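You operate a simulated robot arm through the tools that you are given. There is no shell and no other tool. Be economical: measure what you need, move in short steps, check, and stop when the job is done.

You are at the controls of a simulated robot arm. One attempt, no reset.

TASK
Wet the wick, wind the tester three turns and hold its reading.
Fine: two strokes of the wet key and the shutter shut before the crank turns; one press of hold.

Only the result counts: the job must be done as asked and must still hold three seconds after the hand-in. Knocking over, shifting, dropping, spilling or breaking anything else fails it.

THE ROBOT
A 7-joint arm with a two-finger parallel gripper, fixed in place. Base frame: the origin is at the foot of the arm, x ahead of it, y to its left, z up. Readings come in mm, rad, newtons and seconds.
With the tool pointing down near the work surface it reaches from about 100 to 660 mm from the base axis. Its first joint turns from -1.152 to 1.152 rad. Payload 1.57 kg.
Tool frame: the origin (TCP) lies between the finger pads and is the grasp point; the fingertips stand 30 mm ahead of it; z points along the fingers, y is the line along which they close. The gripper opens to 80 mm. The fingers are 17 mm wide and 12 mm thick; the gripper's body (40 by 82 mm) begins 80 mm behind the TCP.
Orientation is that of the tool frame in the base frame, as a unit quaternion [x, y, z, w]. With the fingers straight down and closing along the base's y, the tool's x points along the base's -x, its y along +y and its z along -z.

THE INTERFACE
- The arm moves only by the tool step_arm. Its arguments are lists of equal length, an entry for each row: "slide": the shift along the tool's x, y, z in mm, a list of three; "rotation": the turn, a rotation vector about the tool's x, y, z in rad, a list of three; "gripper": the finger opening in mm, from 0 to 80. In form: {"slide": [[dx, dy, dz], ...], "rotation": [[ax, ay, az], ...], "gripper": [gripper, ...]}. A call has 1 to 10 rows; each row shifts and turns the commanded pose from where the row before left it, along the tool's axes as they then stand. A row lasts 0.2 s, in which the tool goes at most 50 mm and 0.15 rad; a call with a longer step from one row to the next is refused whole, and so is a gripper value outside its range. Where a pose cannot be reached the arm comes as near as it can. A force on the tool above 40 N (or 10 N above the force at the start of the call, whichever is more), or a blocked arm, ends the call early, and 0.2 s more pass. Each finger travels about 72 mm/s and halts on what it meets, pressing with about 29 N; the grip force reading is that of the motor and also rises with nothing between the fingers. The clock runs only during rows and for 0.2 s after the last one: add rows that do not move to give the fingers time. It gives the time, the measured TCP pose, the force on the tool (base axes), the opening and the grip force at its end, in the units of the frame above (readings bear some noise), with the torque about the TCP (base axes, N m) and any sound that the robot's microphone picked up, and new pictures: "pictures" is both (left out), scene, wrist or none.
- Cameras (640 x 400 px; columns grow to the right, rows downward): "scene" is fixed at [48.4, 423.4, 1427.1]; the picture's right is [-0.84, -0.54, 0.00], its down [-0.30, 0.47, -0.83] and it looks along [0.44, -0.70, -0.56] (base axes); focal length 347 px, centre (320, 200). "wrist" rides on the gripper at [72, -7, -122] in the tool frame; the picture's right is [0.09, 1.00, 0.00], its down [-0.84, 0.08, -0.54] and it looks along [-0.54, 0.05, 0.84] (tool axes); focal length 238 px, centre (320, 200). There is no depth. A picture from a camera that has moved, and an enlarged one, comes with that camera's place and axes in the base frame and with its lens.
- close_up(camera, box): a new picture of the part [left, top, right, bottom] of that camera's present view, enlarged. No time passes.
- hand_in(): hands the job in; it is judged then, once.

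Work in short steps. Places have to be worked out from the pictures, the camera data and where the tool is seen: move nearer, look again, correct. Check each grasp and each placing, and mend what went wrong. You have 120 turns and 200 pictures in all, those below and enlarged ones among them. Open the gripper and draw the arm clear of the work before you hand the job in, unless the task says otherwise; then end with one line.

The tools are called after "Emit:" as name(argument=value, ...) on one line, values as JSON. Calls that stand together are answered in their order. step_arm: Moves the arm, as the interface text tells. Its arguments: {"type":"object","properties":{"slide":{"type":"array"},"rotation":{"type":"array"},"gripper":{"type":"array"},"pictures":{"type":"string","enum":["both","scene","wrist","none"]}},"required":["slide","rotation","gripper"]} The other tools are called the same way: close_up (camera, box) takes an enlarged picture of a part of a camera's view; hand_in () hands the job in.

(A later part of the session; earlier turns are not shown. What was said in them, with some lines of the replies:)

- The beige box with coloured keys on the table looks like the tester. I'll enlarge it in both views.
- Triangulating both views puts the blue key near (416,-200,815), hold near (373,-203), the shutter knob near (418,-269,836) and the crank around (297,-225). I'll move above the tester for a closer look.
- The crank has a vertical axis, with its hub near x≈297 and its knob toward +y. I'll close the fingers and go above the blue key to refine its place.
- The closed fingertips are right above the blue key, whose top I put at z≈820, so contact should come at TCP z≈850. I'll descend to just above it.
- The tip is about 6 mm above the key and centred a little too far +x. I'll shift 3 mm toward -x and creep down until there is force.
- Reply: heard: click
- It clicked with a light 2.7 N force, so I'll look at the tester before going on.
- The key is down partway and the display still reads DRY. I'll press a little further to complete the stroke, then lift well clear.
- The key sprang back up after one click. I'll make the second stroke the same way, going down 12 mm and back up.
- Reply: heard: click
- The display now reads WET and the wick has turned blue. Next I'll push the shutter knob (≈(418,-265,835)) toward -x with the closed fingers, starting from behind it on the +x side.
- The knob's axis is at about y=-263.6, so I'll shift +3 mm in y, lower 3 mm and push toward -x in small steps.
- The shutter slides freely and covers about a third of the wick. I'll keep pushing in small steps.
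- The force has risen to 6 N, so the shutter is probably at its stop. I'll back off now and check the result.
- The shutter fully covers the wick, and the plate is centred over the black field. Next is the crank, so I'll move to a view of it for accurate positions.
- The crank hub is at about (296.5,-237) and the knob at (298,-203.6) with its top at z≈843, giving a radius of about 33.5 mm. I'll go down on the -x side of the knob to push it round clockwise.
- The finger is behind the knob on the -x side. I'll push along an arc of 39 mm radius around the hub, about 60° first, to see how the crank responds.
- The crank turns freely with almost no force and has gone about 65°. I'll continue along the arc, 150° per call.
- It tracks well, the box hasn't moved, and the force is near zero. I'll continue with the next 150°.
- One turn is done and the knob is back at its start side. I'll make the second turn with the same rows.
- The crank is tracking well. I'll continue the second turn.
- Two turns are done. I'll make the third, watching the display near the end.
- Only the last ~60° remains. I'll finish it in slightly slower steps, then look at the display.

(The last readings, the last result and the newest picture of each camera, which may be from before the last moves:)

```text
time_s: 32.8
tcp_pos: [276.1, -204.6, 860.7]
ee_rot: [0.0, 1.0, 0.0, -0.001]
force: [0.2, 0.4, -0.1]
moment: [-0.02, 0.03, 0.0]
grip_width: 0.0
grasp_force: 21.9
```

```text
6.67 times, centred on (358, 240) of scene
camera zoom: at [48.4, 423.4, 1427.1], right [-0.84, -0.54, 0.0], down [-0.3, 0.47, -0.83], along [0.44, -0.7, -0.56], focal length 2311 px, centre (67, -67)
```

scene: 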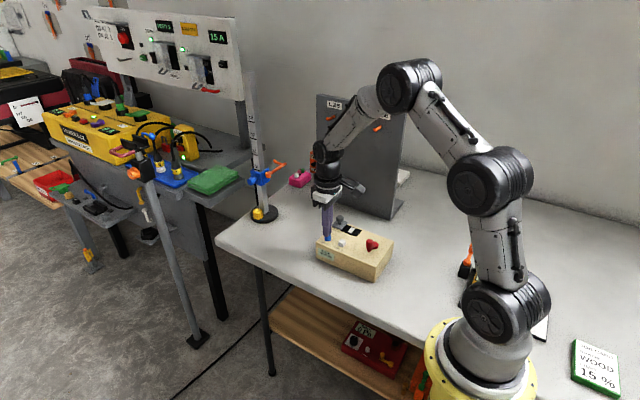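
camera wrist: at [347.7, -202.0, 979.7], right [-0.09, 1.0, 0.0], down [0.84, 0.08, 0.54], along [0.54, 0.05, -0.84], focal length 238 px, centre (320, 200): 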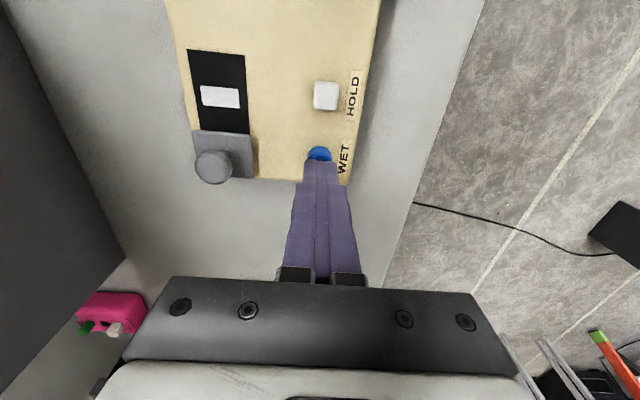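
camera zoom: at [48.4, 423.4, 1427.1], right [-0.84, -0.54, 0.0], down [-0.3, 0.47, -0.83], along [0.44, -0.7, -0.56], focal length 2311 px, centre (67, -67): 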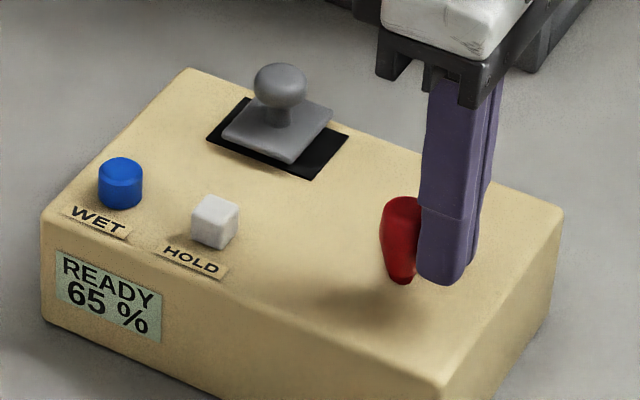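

The display reads READY 65 %. I'll back off the crank, rise, and go above the HOLD key at about (372.5,-196).

Emit:
step_arm(slide=[[6, 0, 0], [0, 0, -30], [0, 0, -25], [-34, 3, 0], [-34, 3, 0], [-34.5, 2.5, 0], [0, 0, 25], [0, 0, 22], [0, 0, 0]], rotation=[[0, 0, 0], [0, 0, 0], [0, 0, 0], [0, 0, 0], [0, 0, 0], [0, 0, 0], [0, 0, 0], [0, 0, 0], [0, 0, 0]], gripper=[0, 0, 0, 0, 0, 0, 0, 0, 0], pictures="none")

Emit:
close_up(camera="wrist", box=[220, 100, 380, 200])

Emit:
close_up(camera="scene", box=[310, 210, 406, 270])

```text
time_s: 34.8
tcp_pos: [371.4, -196.8, 869.4]
ee_rot: [0.0, 1.0, 0.0, 0.0]
force: [0.5, -0.5, 0.4]
moment: [-0.01, 0.01, 0.01]
grip_width: 0.0
grasp_force: 20.9
```

```text
4.00 times, centred on (300, 150) of wrist
camera zoom: at [301.5, -202.1, 993.8], right [-0.09, 1.0, 0.0], down [0.84, 0.08, 0.54], along [0.54, 0.05, -0.84], focal length 953 px, centre (400, 400)
```

zoom: 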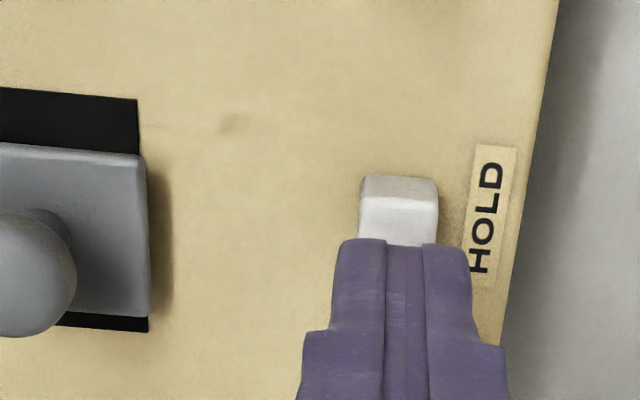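

```text
6.67 times, centred on (358, 240) of scene
camera zoom: at [48.4, 423.4, 1427.1], right [-0.84, -0.54, 0.0], down [-0.3, 0.47, -0.83], along [0.44, -0.7, -0.56], focal length 2311 px, centre (67, -67)
```

zoom: 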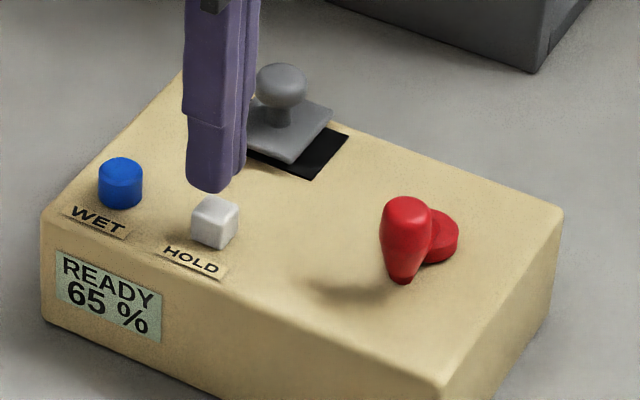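

The tip is lined up with the HOLD key. I'll descend slowly until it clicks.

Emit:
step_arm(slide=[[0, 0, 8], [0, 0, 4], [0, 0, 2], [0, 0, 2], [0, 0, 1.5], [0, 0, 0]], rotation=[[0, 0, 0], [0, 0, 0], [0, 0, 0], [0, 0, 0], [0, 0, 0], [0, 0, 0]], gripper=[0, 0, 0, 0, 0, 0], pictures="none")

Emit:
close_up(camera="scene", box=[310, 210, 406, 270])

```text
time_s: 36.2
tcp_pos: [373.6, -195.4, 854.2]
ee_rot: [-0.001, 1.0, 0.0, 0.001]
force: [-0.3, -1.6, 1.3]
moment: [-0.04, 0.03, 0.0]
grip_width: 0.0
grasp_force: 21.6
```

```text
6.67 times, centred on (358, 240) of scene
camera zoom: at [48.4, 423.4, 1427.1], right [-0.84, -0.54, 0.0], down [-0.3, 0.47, -0.83], along [0.44, -0.7, -0.56], focal length 2311 px, centre (67, -67)
```

zoom: 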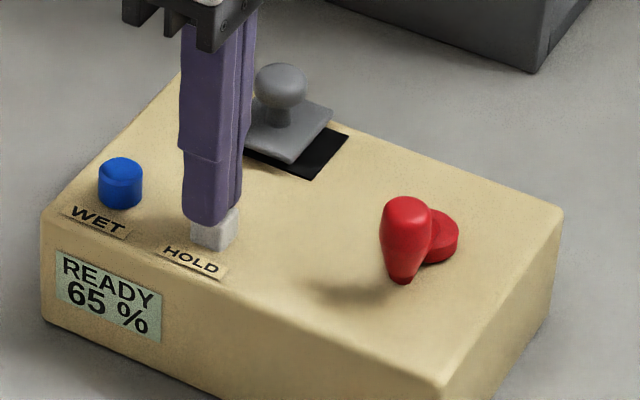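

Contact has just begun at 1.3 N, with no click yet. I'll go down a little more.

Emit:
step_arm(slide=[[0, 0, 1], [0, 0, 1], [0, 0, 1], [0, 0, 0]], rotation=[[0, 0, 0], [0, 0, 0], [0, 0, 0], [0, 0, 0]], gripper=[0, 0, 0, 0], pictures="none")

Emit:
close_up(camera="scene", box=[310, 210, 406, 270])

```text
time_s: 37.2
tcp_pos: [373.5, -195.7, 849.5]
ee_rot: [0.0, 1.0, 0.0, 0.0]
force: [-2.1, -0.2, 5.6]
moment: [-0.03, 0.1, -0.01]
grip_width: 0.1
grasp_force: 21.5
heard: click
```

```text
6.67 times, centred on (358, 240) of scene
camera zoom: at [48.3, 423.4, 1427.1], right [-0.84, -0.54, 0.0], down [-0.3, 0.47, -0.83], along [0.44, -0.7, -0.56], focal length 2311 px, centre (67, -67)
```

zoom: 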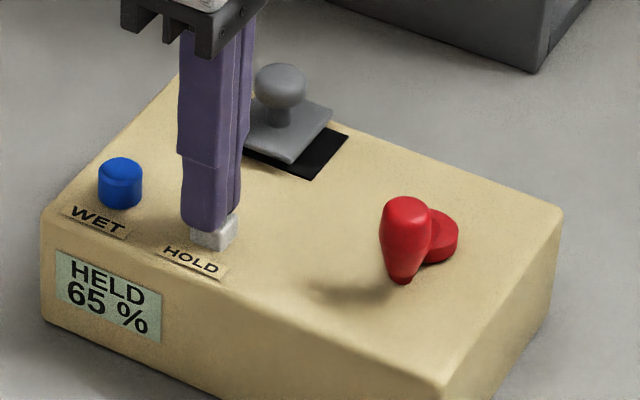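

The display reads HELD 65 %. I'll lift away, then open the gripper well clear.

Emit:
step_arm(slide=[[0, 0, -10], [0, 0, -40], [0, 0, -45], [0, 0, -45], [0, 0, 0], [0, 0, 0], [0, 0, 0], [0, 0, 0]], rotation=[[0, 0, 0], [0, 0, 0], [0, 0, 0], [0, 0, 0], [0, 0, 0], [0, 0, 0], [0, 0, 0], [0, 0, 0]], gripper=[0, 0, 0, 0, 80, 80, 80, 80], pictures="scene")

Emit:
close_up(camera="scene", box=[310, 210, 406, 270])

```text
time_s: 39.0
tcp_pos: [372.9, -196.4, 989.8]
ee_rot: [0.0, 1.0, 0.0, 0.001]
force: [-0.8, -0.6, -0.2]
moment: [-0.01, 0.03, 0.01]
grip_width: 80.0
grasp_force: 0.0
```

scene: 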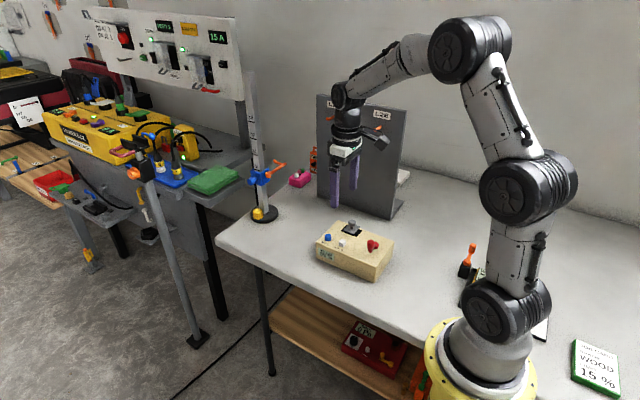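

```text
6.67 times, centred on (358, 240) of scene
camera zoom: at [48.4, 423.4, 1427.1], right [-0.84, -0.54, 0.0], down [-0.3, 0.47, -0.83], along [0.44, -0.7, -0.56], focal length 2311 px, centre (67, -67)
```

zoom: 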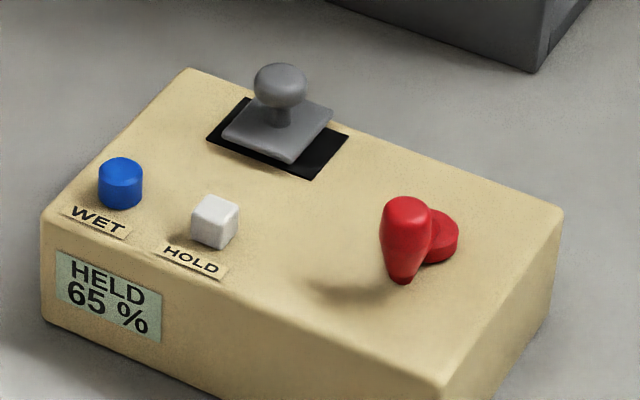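

The reading stays at HELD 65 % with the shutter shut, and the arm is clear with the gripper open. I'll hand in.

Emit:
hand_in()

```text
The job is handed in.
```

The tester shows HELD 65 % after two wet strokes, the shutter shut, three crank turns and one press of hold; the tester slid by roughly 1 mm when the shutter reached its stop.
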